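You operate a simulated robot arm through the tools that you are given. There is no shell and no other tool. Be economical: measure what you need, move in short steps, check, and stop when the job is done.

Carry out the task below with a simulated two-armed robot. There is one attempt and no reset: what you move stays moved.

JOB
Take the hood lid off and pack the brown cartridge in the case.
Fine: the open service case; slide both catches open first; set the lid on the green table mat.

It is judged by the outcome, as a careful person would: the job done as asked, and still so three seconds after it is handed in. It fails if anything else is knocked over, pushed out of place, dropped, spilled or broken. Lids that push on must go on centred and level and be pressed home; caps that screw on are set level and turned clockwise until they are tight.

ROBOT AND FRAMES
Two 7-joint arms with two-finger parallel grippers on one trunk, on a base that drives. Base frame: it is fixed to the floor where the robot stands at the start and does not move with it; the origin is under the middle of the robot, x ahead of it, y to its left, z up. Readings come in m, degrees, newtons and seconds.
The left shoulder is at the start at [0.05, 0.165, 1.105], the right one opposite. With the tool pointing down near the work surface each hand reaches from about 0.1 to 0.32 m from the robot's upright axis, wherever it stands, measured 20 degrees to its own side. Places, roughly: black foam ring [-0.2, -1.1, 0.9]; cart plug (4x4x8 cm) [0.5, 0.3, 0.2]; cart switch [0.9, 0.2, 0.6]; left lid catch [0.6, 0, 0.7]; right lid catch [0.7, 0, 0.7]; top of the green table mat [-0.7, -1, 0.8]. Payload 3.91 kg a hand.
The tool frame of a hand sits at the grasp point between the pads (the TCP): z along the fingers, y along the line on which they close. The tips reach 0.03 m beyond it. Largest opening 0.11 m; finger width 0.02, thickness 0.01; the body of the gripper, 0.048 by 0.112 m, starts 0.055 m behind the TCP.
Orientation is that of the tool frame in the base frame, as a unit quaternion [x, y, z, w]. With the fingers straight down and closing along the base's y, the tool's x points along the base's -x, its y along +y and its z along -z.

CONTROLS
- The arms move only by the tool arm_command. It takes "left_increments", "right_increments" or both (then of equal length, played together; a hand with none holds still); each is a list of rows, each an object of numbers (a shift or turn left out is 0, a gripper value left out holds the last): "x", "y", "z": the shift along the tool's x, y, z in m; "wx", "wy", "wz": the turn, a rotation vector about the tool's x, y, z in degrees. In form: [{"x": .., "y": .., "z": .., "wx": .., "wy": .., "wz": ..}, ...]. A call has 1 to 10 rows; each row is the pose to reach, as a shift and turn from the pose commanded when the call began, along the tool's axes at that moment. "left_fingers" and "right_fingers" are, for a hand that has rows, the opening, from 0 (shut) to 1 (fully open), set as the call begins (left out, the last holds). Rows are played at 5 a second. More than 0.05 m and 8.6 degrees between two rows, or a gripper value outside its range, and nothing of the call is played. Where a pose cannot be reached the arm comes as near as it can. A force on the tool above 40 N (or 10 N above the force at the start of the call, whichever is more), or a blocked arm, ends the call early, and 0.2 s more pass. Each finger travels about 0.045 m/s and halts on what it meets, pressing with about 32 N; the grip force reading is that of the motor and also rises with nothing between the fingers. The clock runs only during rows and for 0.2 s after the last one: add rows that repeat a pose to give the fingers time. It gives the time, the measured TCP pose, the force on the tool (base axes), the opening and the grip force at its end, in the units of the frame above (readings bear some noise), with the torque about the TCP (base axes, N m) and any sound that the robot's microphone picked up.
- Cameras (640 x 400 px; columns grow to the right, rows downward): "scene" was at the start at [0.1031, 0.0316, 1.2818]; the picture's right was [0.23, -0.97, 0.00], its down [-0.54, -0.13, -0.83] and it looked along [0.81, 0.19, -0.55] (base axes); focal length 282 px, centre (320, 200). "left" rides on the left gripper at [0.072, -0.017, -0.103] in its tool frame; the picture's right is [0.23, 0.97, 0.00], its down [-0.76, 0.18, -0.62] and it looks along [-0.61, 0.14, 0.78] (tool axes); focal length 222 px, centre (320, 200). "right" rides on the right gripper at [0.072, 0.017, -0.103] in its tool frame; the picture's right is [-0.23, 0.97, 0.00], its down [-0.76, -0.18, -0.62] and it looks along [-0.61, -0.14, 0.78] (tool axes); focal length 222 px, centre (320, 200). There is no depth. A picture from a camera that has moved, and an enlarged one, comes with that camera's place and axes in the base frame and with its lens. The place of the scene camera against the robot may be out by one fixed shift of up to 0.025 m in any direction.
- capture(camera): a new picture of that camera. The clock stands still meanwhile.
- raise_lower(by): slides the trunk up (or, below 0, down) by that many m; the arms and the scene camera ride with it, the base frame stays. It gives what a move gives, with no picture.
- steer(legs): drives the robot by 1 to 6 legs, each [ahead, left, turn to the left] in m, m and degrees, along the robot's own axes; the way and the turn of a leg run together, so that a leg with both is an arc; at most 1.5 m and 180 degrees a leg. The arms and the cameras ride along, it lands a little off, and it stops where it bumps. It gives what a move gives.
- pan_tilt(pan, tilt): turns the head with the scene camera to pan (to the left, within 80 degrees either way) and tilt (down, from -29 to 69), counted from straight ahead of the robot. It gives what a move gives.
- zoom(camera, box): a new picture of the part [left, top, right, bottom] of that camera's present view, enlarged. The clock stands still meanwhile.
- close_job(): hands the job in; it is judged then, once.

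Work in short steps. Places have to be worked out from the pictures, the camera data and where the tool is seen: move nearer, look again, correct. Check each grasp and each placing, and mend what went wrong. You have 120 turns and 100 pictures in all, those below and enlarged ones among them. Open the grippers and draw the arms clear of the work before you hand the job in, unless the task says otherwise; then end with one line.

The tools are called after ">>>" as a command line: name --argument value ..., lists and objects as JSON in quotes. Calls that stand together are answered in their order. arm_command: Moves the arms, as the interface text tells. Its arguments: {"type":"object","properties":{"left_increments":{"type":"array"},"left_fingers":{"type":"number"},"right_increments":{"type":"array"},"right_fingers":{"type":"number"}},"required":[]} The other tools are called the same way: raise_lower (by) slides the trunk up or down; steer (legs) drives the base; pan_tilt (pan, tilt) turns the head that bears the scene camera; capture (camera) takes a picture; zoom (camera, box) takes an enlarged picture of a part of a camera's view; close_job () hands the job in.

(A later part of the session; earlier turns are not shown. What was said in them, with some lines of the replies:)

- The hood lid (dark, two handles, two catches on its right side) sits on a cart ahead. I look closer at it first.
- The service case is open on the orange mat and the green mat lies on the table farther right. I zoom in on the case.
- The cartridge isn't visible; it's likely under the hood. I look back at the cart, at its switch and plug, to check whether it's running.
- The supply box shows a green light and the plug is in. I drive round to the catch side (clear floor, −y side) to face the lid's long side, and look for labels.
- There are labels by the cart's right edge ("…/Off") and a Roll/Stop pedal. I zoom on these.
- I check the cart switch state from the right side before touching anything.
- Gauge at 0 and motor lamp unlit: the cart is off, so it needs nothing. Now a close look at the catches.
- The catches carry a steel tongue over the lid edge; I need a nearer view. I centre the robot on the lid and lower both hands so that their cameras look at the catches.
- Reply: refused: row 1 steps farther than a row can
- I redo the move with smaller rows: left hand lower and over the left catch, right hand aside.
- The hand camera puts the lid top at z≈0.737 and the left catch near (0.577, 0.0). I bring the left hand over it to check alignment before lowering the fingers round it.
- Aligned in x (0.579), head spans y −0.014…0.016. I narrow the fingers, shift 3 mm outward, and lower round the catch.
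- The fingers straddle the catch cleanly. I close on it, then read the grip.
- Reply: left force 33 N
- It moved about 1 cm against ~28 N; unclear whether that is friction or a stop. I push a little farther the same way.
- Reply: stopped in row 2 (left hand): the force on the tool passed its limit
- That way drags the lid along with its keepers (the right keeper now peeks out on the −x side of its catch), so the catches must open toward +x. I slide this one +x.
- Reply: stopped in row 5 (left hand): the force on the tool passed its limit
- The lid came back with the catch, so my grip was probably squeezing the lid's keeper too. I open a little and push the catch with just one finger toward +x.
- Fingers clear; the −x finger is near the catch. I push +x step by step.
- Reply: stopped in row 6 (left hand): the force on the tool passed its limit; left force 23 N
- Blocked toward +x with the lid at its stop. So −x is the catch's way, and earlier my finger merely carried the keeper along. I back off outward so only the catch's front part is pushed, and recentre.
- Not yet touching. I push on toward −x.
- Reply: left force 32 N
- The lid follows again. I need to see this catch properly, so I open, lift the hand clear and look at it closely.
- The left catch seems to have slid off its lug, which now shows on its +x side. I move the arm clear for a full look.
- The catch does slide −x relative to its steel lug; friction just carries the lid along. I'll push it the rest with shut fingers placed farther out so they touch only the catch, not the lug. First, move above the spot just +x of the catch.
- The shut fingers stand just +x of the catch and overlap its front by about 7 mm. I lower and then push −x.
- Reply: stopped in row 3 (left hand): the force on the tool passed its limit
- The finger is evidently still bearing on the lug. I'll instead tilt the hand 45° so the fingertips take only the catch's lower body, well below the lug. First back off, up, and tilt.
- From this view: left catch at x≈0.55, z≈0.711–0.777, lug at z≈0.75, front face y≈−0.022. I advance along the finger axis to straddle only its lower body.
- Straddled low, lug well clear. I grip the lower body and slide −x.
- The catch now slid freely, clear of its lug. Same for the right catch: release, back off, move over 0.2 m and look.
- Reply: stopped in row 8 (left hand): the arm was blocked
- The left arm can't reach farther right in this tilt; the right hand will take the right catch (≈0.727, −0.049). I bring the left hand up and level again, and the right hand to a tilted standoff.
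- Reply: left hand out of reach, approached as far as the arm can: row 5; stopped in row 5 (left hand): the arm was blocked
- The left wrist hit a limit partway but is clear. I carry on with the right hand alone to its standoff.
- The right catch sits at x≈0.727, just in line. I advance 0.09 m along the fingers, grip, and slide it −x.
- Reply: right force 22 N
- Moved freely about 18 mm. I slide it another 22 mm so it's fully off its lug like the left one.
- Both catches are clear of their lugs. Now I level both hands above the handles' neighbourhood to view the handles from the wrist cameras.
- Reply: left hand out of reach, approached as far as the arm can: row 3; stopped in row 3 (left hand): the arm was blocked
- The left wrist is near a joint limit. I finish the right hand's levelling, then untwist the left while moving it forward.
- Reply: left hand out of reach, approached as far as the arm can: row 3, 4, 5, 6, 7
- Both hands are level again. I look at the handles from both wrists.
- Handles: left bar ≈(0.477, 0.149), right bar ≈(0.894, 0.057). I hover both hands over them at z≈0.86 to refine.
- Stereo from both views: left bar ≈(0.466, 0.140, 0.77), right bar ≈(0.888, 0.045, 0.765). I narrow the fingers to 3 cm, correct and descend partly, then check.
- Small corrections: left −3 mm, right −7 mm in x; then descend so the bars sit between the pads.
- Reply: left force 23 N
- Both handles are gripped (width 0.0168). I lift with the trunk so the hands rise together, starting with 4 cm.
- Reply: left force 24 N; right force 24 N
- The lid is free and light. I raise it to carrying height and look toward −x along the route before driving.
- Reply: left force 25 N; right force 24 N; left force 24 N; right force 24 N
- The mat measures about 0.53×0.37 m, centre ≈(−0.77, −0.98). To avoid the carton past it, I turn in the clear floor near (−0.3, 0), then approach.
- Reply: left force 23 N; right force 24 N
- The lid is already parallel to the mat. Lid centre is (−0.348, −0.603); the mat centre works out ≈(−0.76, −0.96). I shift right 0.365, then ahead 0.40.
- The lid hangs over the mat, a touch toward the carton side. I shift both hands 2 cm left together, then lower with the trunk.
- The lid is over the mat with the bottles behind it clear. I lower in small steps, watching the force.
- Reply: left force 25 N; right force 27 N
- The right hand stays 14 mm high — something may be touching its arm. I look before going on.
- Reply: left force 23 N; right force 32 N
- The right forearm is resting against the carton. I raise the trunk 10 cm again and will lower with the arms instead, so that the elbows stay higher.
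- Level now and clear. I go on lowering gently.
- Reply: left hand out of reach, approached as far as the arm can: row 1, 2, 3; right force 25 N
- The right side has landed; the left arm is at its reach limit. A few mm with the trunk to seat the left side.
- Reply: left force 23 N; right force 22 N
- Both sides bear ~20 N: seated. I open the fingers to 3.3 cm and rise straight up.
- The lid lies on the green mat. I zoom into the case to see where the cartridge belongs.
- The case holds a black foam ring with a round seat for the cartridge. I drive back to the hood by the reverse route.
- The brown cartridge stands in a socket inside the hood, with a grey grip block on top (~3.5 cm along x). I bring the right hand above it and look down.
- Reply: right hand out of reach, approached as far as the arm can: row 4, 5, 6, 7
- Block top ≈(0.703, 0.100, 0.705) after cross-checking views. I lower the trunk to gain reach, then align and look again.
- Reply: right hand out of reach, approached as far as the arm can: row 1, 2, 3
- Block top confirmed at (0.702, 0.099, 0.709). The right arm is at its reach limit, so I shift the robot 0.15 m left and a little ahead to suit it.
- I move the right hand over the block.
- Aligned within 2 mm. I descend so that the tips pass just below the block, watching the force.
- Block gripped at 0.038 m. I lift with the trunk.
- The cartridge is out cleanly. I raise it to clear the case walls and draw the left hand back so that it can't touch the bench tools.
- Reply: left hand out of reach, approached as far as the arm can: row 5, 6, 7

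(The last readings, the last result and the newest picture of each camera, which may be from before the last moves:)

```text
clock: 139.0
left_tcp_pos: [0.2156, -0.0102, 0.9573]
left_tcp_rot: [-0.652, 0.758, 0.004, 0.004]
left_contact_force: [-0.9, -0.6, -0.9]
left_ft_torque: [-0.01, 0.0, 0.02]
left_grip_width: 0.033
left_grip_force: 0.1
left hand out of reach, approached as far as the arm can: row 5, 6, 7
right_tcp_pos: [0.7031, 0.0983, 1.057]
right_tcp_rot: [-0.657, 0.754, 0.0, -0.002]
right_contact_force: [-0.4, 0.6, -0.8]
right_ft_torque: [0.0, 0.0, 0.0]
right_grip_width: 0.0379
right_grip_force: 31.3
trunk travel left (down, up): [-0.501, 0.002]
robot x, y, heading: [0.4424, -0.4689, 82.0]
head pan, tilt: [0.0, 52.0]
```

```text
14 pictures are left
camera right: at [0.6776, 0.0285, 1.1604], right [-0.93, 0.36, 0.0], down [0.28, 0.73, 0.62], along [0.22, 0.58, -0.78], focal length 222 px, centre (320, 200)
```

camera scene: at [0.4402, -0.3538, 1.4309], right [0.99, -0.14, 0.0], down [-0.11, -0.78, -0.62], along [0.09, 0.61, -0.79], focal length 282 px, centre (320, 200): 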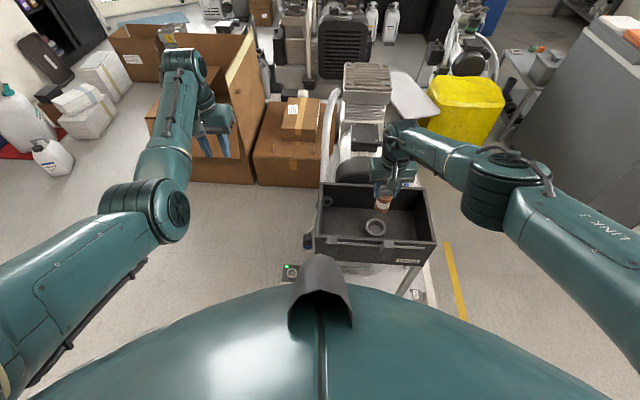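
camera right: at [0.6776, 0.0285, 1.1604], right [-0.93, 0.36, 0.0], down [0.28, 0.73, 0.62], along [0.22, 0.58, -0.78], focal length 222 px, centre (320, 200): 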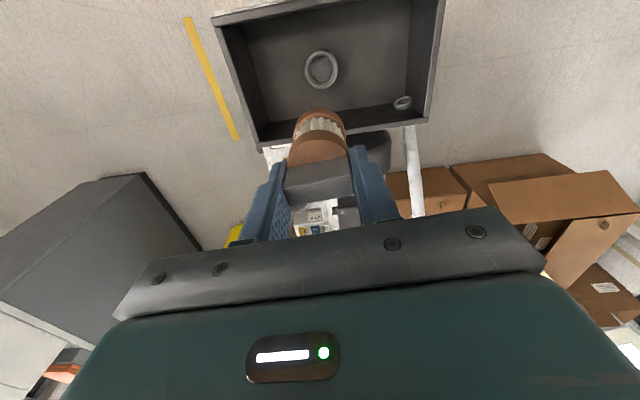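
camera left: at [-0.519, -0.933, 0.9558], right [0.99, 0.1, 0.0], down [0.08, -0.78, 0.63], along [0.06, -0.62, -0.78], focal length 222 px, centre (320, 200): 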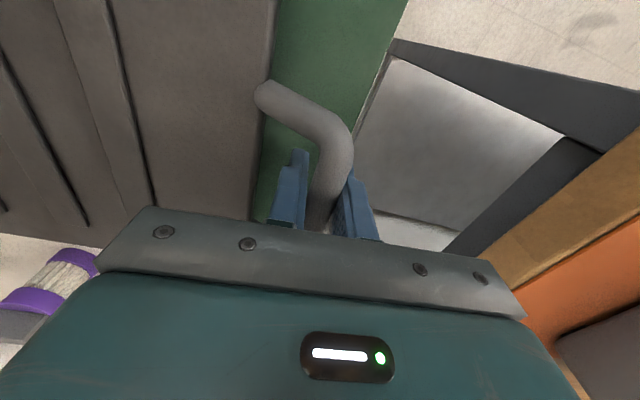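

Cartridge bottom hangs ≈0.077 m below the TCP. I drive toward the case: sideways, ahead, turn round, then stop short for a look.

>>> steer --legs '[[0, 0.45, 0], [0.3, 0, 0], [0, 0, 91], [0, 0, 91], [0.15, 0.09, 0]]'

>>> pan_tilt --pan -15 --tilt 42

>>> capture --camera "scene"

```text
clock: 152.2
left_tcp_pos: [0.3482, -0.7143, 0.9559]
left_tcp_rot: [0.744, 0.669, 0.0, 0.002]
left_contact_force: [-0.1, 0.5, -1.0]
left_ft_torque: [0.0, -0.02, -0.04]
left_grip_width: 0.033
left_grip_force: 0.1
right_tcp_pos: [-0.1346, -0.8467, 1.0562]
right_tcp_rot: [0.74, 0.673, 0.001, 0.001]
right_contact_force: [0.4, -0.4, -0.1]
right_ft_torque: [0.01, 0.04, -0.01]
right_grip_width: 0.0378
right_grip_force: 32.2
trunk travel left (down, up): [-0.501, 0.002]
robot x, y, heading: [0.107, -0.2686, -95.4]
head pan, tilt: [0.0, 52.0]
```

```text
clock: 153.0
left_tcp_pos: [0.3495, -0.7133, 0.9555]
left_tcp_rot: [0.743, 0.669, 0.0, 0.002]
left_contact_force: [-0.3, 0.7, -0.4]
left_ft_torque: [-0.02, 0.0, 0.03]
left_grip_width: 0.0332
left_grip_force: 0.0
right_tcp_pos: [-0.1345, -0.8456, 1.0563]
right_tcp_rot: [0.74, 0.673, 0.001, 0.001]
right_contact_force: [-0.1, 0.2, -0.4]
right_ft_torque: [0.04, 0.02, 0.0]
right_grip_width: 0.038
right_grip_force: 32.1
trunk travel left (down, up): [-0.501, 0.002]
robot x, y, heading: [0.1038, -0.2671, -95.6]
head pan, tilt: [-15.0, 42.0]
```

```text
13 pictures are left
camera scene: at [0.0612, -0.3639, 1.4448], right [-0.94, 0.35, 0.0], down [0.23, 0.63, -0.74], along [-0.26, -0.7, -0.67], focal length 282 px, centre (320, 200)
```

scene: 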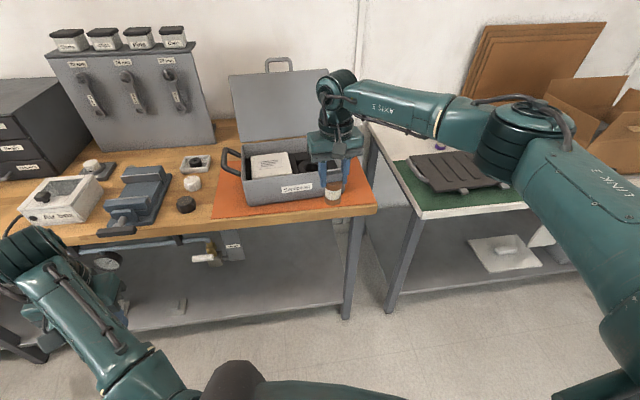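

The case is straight ahead of the right hand. I lift the left hand clear of the vise and go ahead 0.17, then look with the right wrist camera.

>>> arm_command --left_increments '[{"z": -0.04}, {"z": -0.08}, {"z": -0.12}]'

>>> steer --legs '[[0.17, 0, 0]]'

>>> capture --camera "right"

```text
clock: 153.8
left_tcp_pos: [0.3964, -0.7603, 1.0393]
left_tcp_rot: [0.741, 0.671, 0.004, 0.004]
left_contact_force: [0.4, -0.1, 0.4]
left_ft_torque: [0.0, 0.0, 0.0]
left_grip_width: 0.0326
left_grip_force: 0.2
left hand out of reach, approached as far as the arm can: row 1, 2, 3
right_tcp_pos: [-0.135, -0.8456, 1.0561]
right_tcp_rot: [0.74, 0.673, 0.001, 0.0]
right_contact_force: [-0.2, 0.2, -0.9]
right_ft_torque: [-0.02, 0.0, 0.01]
right_grip_width: 0.0379
right_grip_force: 32.0
trunk travel left (down, up): [-0.501, 0.002]
robot x, y, heading: [0.1046, -0.2649, -95.4]
head pan, tilt: [-15.0, 42.0]
```

```text
clock: 155.2
left_tcp_pos: [0.3779, -0.9312, 1.0396]
left_tcp_rot: [0.741, 0.671, 0.003, 0.004]
left_contact_force: [-0.6, -0.3, 0.1]
left_ft_torque: [-0.03, -0.01, 0.02]
left_grip_width: 0.0332
left_grip_force: 0.0
right_tcp_pos: [-0.1513, -1.0179, 1.0553]
right_tcp_rot: [0.74, 0.672, 0.0, 0.0]
right_contact_force: [-0.5, -0.8, -0.4]
right_ft_torque: [-0.01, -0.01, 0.01]
right_grip_width: 0.0382
right_grip_force: 32.0
trunk travel left (down, up): [-0.501, 0.002]
robot x, y, heading: [0.0895, -0.4361, -95.5]
head pan, tilt: [-15.0, 42.0]
```

```text
12 pictures are left
camera right: at [-0.1271, -0.9483, 1.1595], right [0.95, -0.32, 0.0], down [-0.25, -0.74, 0.62], along [-0.2, -0.59, -0.78], focal length 222 px, centre (320, 200)
```

right: 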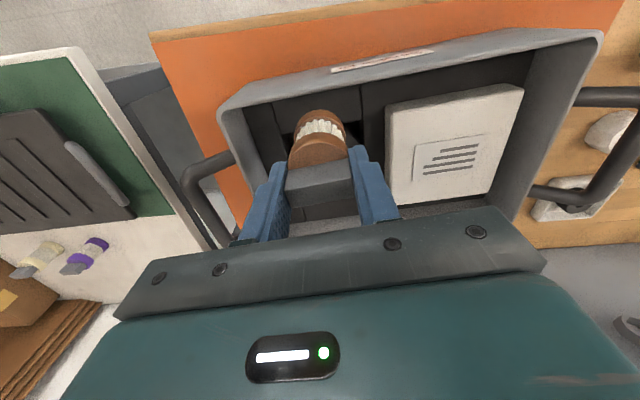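

>>> zoom --camera "right" --box '[210, 60, 450, 230]'

```text
2.35 times, centred on (330, 145) of right
camera zoom: at [-0.1271, -0.9483, 1.1595], right [0.95, -0.32, 0.0], down [-0.25, -0.74, 0.62], along [-0.2, -0.59, -0.78], focal length 523 px, centre (296, 329)
```

zoom: 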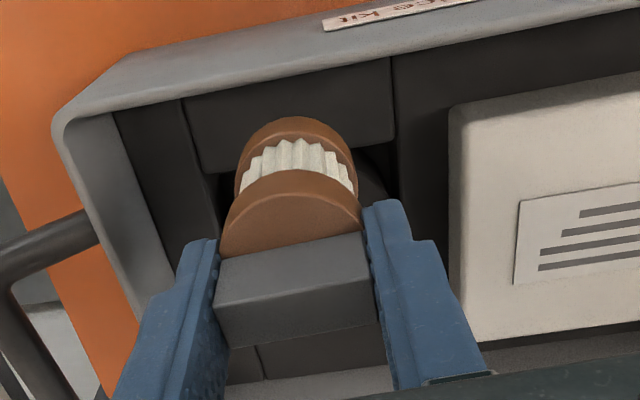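

The cartridge hides the ring in this view; the scene camera should see under it.

>>> zoom --camera "scene" --box '[210, 120, 430, 260]'

```text
2.86 times, centred on (320, 190) of scene
camera zoom: at [0.0447, -0.5363, 1.4448], right [-0.94, 0.35, 0.0], down [0.23, 0.63, -0.74], along [-0.26, -0.7, -0.67], focal length 805 px, centre (320, 229)
```

zoom: 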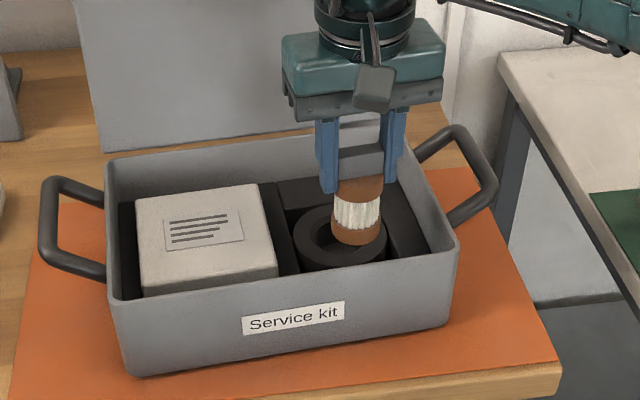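

The ring is visible: combining views, its centre is about (−0.172, −1.11, 0.89). I drive ahead 7 cm and bring the cartridge low over it for a close comparison.

>>> steer --legs '[[0.07, 0, 0]]'

>>> arm_command --right_increments '[{"x": -0.01, "y": -0.006}, {"x": -0.0215, "y": -0.0118}, {"x": -0.0215, "y": -0.0118, "z": 0.025}, {"x": -0.0215, "y": -0.0118, "z": 0.043}, {"x": -0.0215, "y": -0.0118, "z": 0.043}]'

>>> zoom --camera "scene" --box '[230, 140, 390, 260]'

```text
clock: 156.2
left_tcp_pos: [0.3748, -0.9998, 1.0402]
left_tcp_rot: [0.74, 0.673, 0.003, 0.005]
left_contact_force: [-0.7, 0.6, 0.5]
left_ft_torque: [-0.01, 0.0, -0.01]
left_grip_width: 0.0331
left_grip_force: 0.1
right_tcp_pos: [-0.157, -1.0865, 1.0563]
right_tcp_rot: [0.739, 0.674, 0.0, 0.0]
right_contact_force: [0.7, -0.1, -0.6]
right_ft_torque: [0.05, -0.02, 0.0]
right_grip_width: 0.038
right_grip_force: 31.9
trunk travel left (down, up): [-0.501, 0.002]
robot x, y, heading: [0.0841, -0.5054, -95.4]
head pan, tilt: [-15.0, 42.0]
```

```text
clock: 157.4
left_tcp_pos: [0.3751, -0.9995, 1.0403]
left_tcp_rot: [0.74, 0.673, 0.003, 0.006]
left_contact_force: [0.3, -0.2, 0.2]
left_ft_torque: [-0.05, -0.03, 0.01]
left_grip_width: 0.033
left_grip_force: 0.0
right_tcp_pos: [-0.1687, -1.1076, 1.0132]
right_tcp_rot: [0.739, 0.674, 0.002, 0.001]
right_contact_force: [-0.2, 0.4, -1.5]
right_ft_torque: [0.02, -0.01, 0.0]
right_grip_width: 0.0377
right_grip_force: 31.8
trunk travel left (down, up): [-0.501, 0.002]
robot x, y, heading: [0.0852, -0.5061, -95.2]
head pan, tilt: [-15.0, 42.0]
```

```text
3.33 times, centred on (310, 200) of scene
camera zoom: at [0.0385, -0.6033, 1.4449], right [-0.94, 0.35, 0.0], down [0.23, 0.63, -0.74], along [-0.26, -0.7, -0.67], focal length 940 px, centre (353, 200)
```

zoom: 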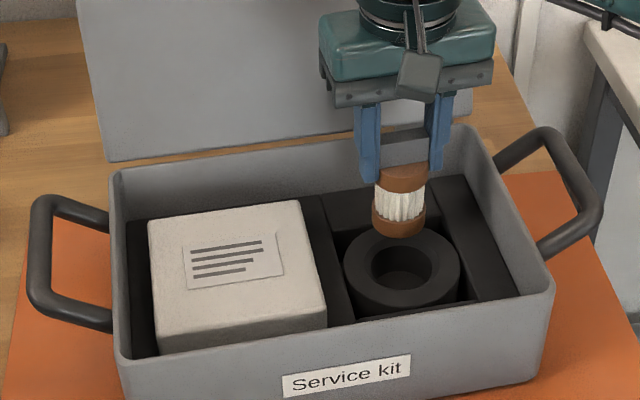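

Nearly right above the hole, ring top likely ≈0.90. I nudge 3 mm, lower 2.5 cm, and compare again.

>>> arm_command --right_increments '[{"y": -0.003}, {"y": -0.003, "z": 0.012}, {"y": -0.003, "z": 0.025}, {"y": -0.003, "z": 0.025}]'

>>> zoom --camera "scene" --box '[270, 160, 370, 235]'

```text
clock: 158.4
left_tcp_pos: [0.3746, -0.9972, 1.0415]
left_tcp_rot: [0.739, 0.673, 0.002, 0.007]
left_contact_force: [0.7, -0.3, -0.6]
left_ft_torque: [0.02, -0.01, -0.02]
left_grip_width: 0.033
left_grip_force: 0.2
right_tcp_pos: [-0.1727, -1.1058, 0.9906]
right_tcp_rot: [0.739, 0.674, -0.001, 0.002]
right_contact_force: [-0.6, 0.1, 10.1]
right_ft_torque: [-0.03, 0.11, 0.01]
right_grip_width: 0.0378
right_grip_force: 31.6
trunk travel left (down, up): [-0.501, 0.002]
robot x, y, heading: [0.0829, -0.5063, -95.3]
head pan, tilt: [-15.0, 42.0]
```

```text
5.33 times, centred on (320, 198) of scene
camera zoom: at [0.039, -0.6021, 1.4452], right [-0.94, 0.35, 0.0], down [0.23, 0.63, -0.74], along [-0.26, -0.7, -0.67], focal length 1503 px, centre (320, 213)
```

zoom: 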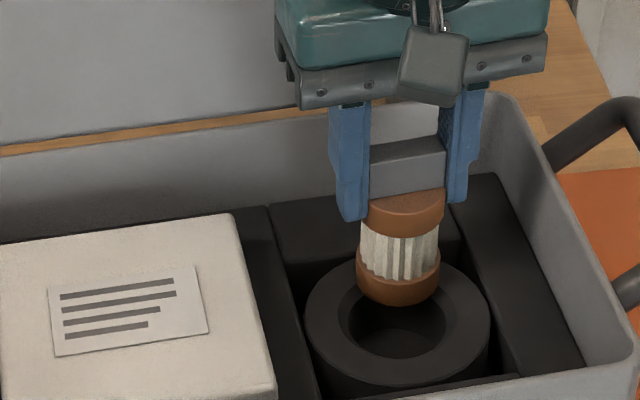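

It touches the ring's back rim (10 N), so the hole lies ≈2.4 cm nearer. I lift 2 cm, move to (−0.164, −1.084), and recheck just above the ring.

>>> arm_command --right_increments '[{"z": -0.012}, {"z": -0.022}, {"z": -0.022, "x": 0.0115, "y": 0.0035}, {"z": -0.022, "x": 0.0227, "y": 0.0065}, {"z": -0.01, "x": 0.0227, "y": 0.0065}, {"z": -0.006, "x": 0.0227, "y": 0.0065}, {"z": -0.006, "x": 0.0227, "y": 0.0065}]'

>>> zoom --camera "scene" --box '[270, 160, 370, 235]'

```text
clock: 160.1
left_tcp_pos: [0.3742, -0.9993, 1.0414]
left_tcp_rot: [0.739, 0.673, 0.003, 0.005]
left_contact_force: [-0.7, 0.6, -0.4]
left_ft_torque: [-0.02, 0.03, 0.01]
left_grip_width: 0.0328
left_grip_force: 0.0
right_tcp_pos: [-0.1637, -1.0832, 0.9946]
right_tcp_rot: [0.739, 0.673, 0.0, 0.0]
right_contact_force: [0.2, 1.2, -0.9]
right_ft_torque: [-0.02, -0.02, 0.02]
right_grip_width: 0.0378
right_grip_force: 32.0
trunk travel left (down, up): [-0.501, 0.002]
robot x, y, heading: [0.0853, -0.5097, -95.7]
head pan, tilt: [-15.0, 42.0]
```

```text
5.33 times, centred on (320, 198) of scene
camera zoom: at [0.0385, -0.6034, 1.4448], right [-0.94, 0.35, 0.0], down [0.23, 0.63, -0.74], along [-0.26, -0.7, -0.67], focal length 1503 px, centre (320, 213)
```

zoom: 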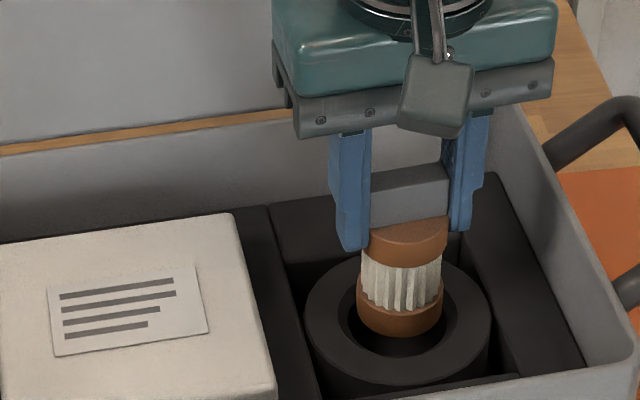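

Now over the hole to within ~2 mm. I shift 2 mm and lower slowly into the ring.

>>> arm_command --right_increments '[{"y": 0.002}, {"y": 0.002, "z": 0.01}, {"y": 0.002, "z": 0.02}, {"y": 0.002, "z": 0.03}, {"y": 0.002, "z": 0.03}]'

>>> arm_command --right_increments '[{"z": 0.006}, {"z": 0.012}, {"z": 0.018}, {"z": 0.018}]'

>>> zoom --camera "scene" --box '[270, 160, 370, 235]'

```text
clock: 161.2
left_tcp_pos: [0.375, -0.9996, 1.0405]
left_tcp_rot: [0.739, 0.673, 0.003, 0.006]
left_contact_force: [-0.4, -0.1, -0.9]
left_ft_torque: [-0.01, 0.0, 0.02]
left_grip_width: 0.0329
left_grip_force: 0.0
right_tcp_pos: [-0.1623, -1.0841, 0.9654]
right_tcp_rot: [0.74, 0.673, 0.0, 0.0]
right_contact_force: [-0.8, 0.2, 0.2]
right_ft_torque: [0.01, 0.0, -0.01]
right_grip_width: 0.0378
right_grip_force: 31.8
trunk travel left (down, up): [-0.501, 0.002]
robot x, y, heading: [0.0818, -0.5047, -95.3]
head pan, tilt: [-15.0, 42.0]
```

```text
clock: 162.2
left_tcp_pos: [0.3738, -0.9966, 1.0416]
left_tcp_rot: [0.74, 0.673, 0.002, 0.006]
left_contact_force: [-0.4, 0.3, 0.4]
left_ft_torque: [-0.01, 0.04, -0.05]
left_grip_width: 0.0331
left_grip_force: 0.0
right_tcp_pos: [-0.1631, -1.083, 0.9488]
right_tcp_rot: [0.739, 0.674, -0.003, 0.004]
right_contact_force: [-0.8, -1.9, 23.9]
right_ft_torque: [-0.16, 0.2, -0.01]
right_grip_width: 0.0378
right_grip_force: 31.9
trunk travel left (down, up): [-0.501, 0.002]
robot x, y, heading: [0.0814, -0.5033, -95.5]
head pan, tilt: [-15.0, 42.0]
```

```text
5.33 times, centred on (320, 198) of scene
camera zoom: at [0.0394, -0.6008, 1.4453], right [-0.94, 0.35, 0.0], down [0.23, 0.63, -0.74], along [-0.26, -0.7, -0.67], focal length 1503 px, centre (320, 213)
```

zoom: 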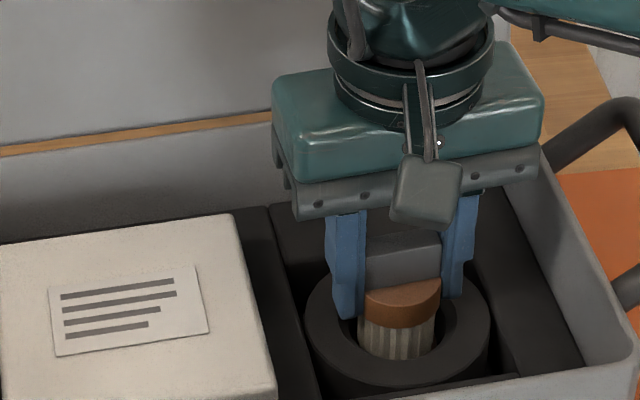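

It has bottomed in the ring (24 N). I ease off 1 mm, open and rise straight up.

>>> arm_command --right_increments '[{"z": -0.002}, {"z": -0.002}, {"z": -0.002}, {"z": -0.002}, {"z": -0.03}, {"z": -0.06}, {"z": -0.1}, {"z": -0.14}]' --right_fingers 0.55

>>> zoom --camera "scene" --box '[230, 130, 390, 250]'

```text
clock: 164.1
left_tcp_pos: [0.3745, -0.9987, 1.041]
left_tcp_rot: [0.74, 0.673, 0.004, 0.005]
left_contact_force: [0.0, 0.2, 0.3]
left_ft_torque: [0.03, -0.01, -0.02]
left_grip_width: 0.0329
left_grip_force: 0.0
right_tcp_pos: [-0.1607, -1.0819, 1.0894]
right_tcp_rot: [0.739, 0.674, 0.0, 0.0]
right_contact_force: [0.2, -0.3, 0.0]
right_ft_torque: [0.03, -0.02, 0.02]
right_grip_width: 0.0605
right_grip_force: 0.0
trunk travel left (down, up): [-0.501, 0.002]
robot x, y, heading: [0.0801, -0.5037, -95.5]
head pan, tilt: [-15.0, 42.0]
```

```text
3.33 times, centred on (310, 190) of scene
camera zoom: at [0.0389, -0.603, 1.4449], right [-0.94, 0.35, 0.0], down [0.23, 0.63, -0.74], along [-0.26, -0.7, -0.67], focal length 940 px, centre (353, 233)
```

zoom: 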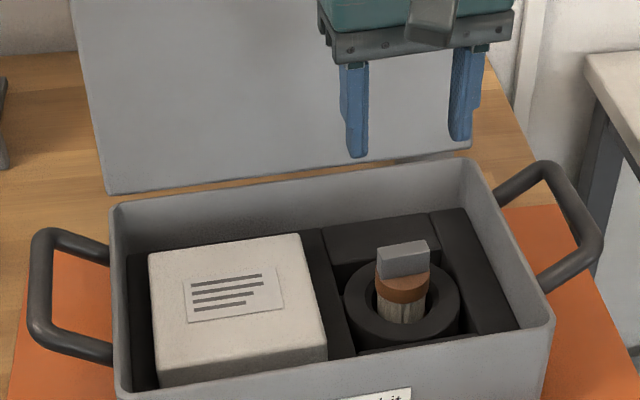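

The cartridge stands in the foam ring. I back the robot off from the bench and take a last look at the case and lid.

>>> steer --legs '[[-0.3, 0, 0]]'

>>> pan_tilt --pan -25 --tilt 35

>>> capture --camera "scene"

```text
clock: 166.1
left_tcp_pos: [0.4019, -0.7014, 1.0412]
left_tcp_rot: [0.741, 0.672, 0.002, 0.007]
left_contact_force: [0.1, 0.4, -0.8]
left_ft_torque: [-0.02, 0.02, 0.0]
left_grip_width: 0.0327
left_grip_force: 0.1
right_tcp_pos: [-0.1339, -0.7827, 1.0893]
right_tcp_rot: [0.74, 0.672, 0.001, 0.001]
right_contact_force: [-0.1, 0.0, -0.4]
right_ft_torque: [-0.04, -0.03, -0.05]
right_grip_width: 0.0603
right_grip_force: 0.1
trunk travel left (down, up): [-0.501, 0.002]
robot x, y, heading: [0.1113, -0.2053, -95.3]
head pan, tilt: [-15.0, 42.0]
```

```text
clock: 166.8
left_tcp_pos: [0.4027, -0.7028, 1.0406]
left_tcp_rot: [0.74, 0.672, 0.003, 0.005]
left_contact_force: [-0.2, 0.0, 0.2]
left_ft_torque: [-0.01, -0.01, -0.02]
left_grip_width: 0.0331
left_grip_force: 0.1
right_tcp_pos: [-0.1351, -0.7845, 1.0897]
right_tcp_rot: [0.74, 0.673, 0.001, 0.001]
right_contact_force: [0.1, 0.9, -0.1]
right_ft_torque: [0.01, 0.04, -0.03]
right_grip_width: 0.0605
right_grip_force: 0.1
trunk travel left (down, up): [-0.501, 0.002]
robot x, y, heading: [0.1102, -0.2076, -95.4]
head pan, tilt: [-25.0, 35.0]
```

```text
4 pictures are left
camera scene: at [0.0512, -0.3035, 1.4553], right [-0.86, 0.51, 0.0], down [0.29, 0.49, -0.82], along [-0.42, -0.71, -0.57], focal length 282 px, centre (320, 200)
```

scene: 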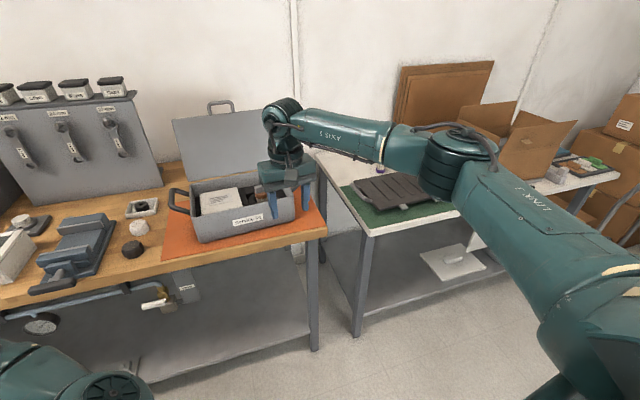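

Everything is in place: the lid lies flat on the green mat, the cartridge stands in the case's foam ring, and the arms are clear. I open the left gripper's fingers fully, then hand in.

>>> arm_command --left_increments '[{}, {}, {}]' --right_increments '[{}, {}, {}]' --left_fingers 1 --right_fingers 1

>>> close_job

```text
clock: 167.6
left_tcp_pos: [0.4016, -0.7016, 1.0402]
left_tcp_rot: [0.74, 0.673, 0.002, 0.006]
left_contact_force: [-0.1, -0.2, 0.2]
left_ft_torque: [0.0, -0.02, 0.01]
left_grip_width: 0.1035
left_grip_force: 0.0
right_tcp_pos: [-0.1359, -0.7836, 1.0898]
right_tcp_rot: [0.74, 0.672, 0.0, 0.001]
right_contact_force: [-0.3, 0.7, 0.0]
right_ft_torque: [-0.03, 0.01, -0.02]
right_grip_width: 0.1101
right_grip_force: 0.1
trunk travel left (down, up): [-0.501, 0.002]
robot x, y, heading: [0.1129, -0.2103, -95.6]
head pan, tilt: [-25.0, 35.0]
```

```text
The job is handed in.
```

Both catches are open, the hood lid is lying on the green mat, and the brown cartridge is standing in the foam ring in the service case; while I was setting the lid down, the right forearm pressed against the open carton beside the mat, and I saw no sign afterwards that the carton had moved.
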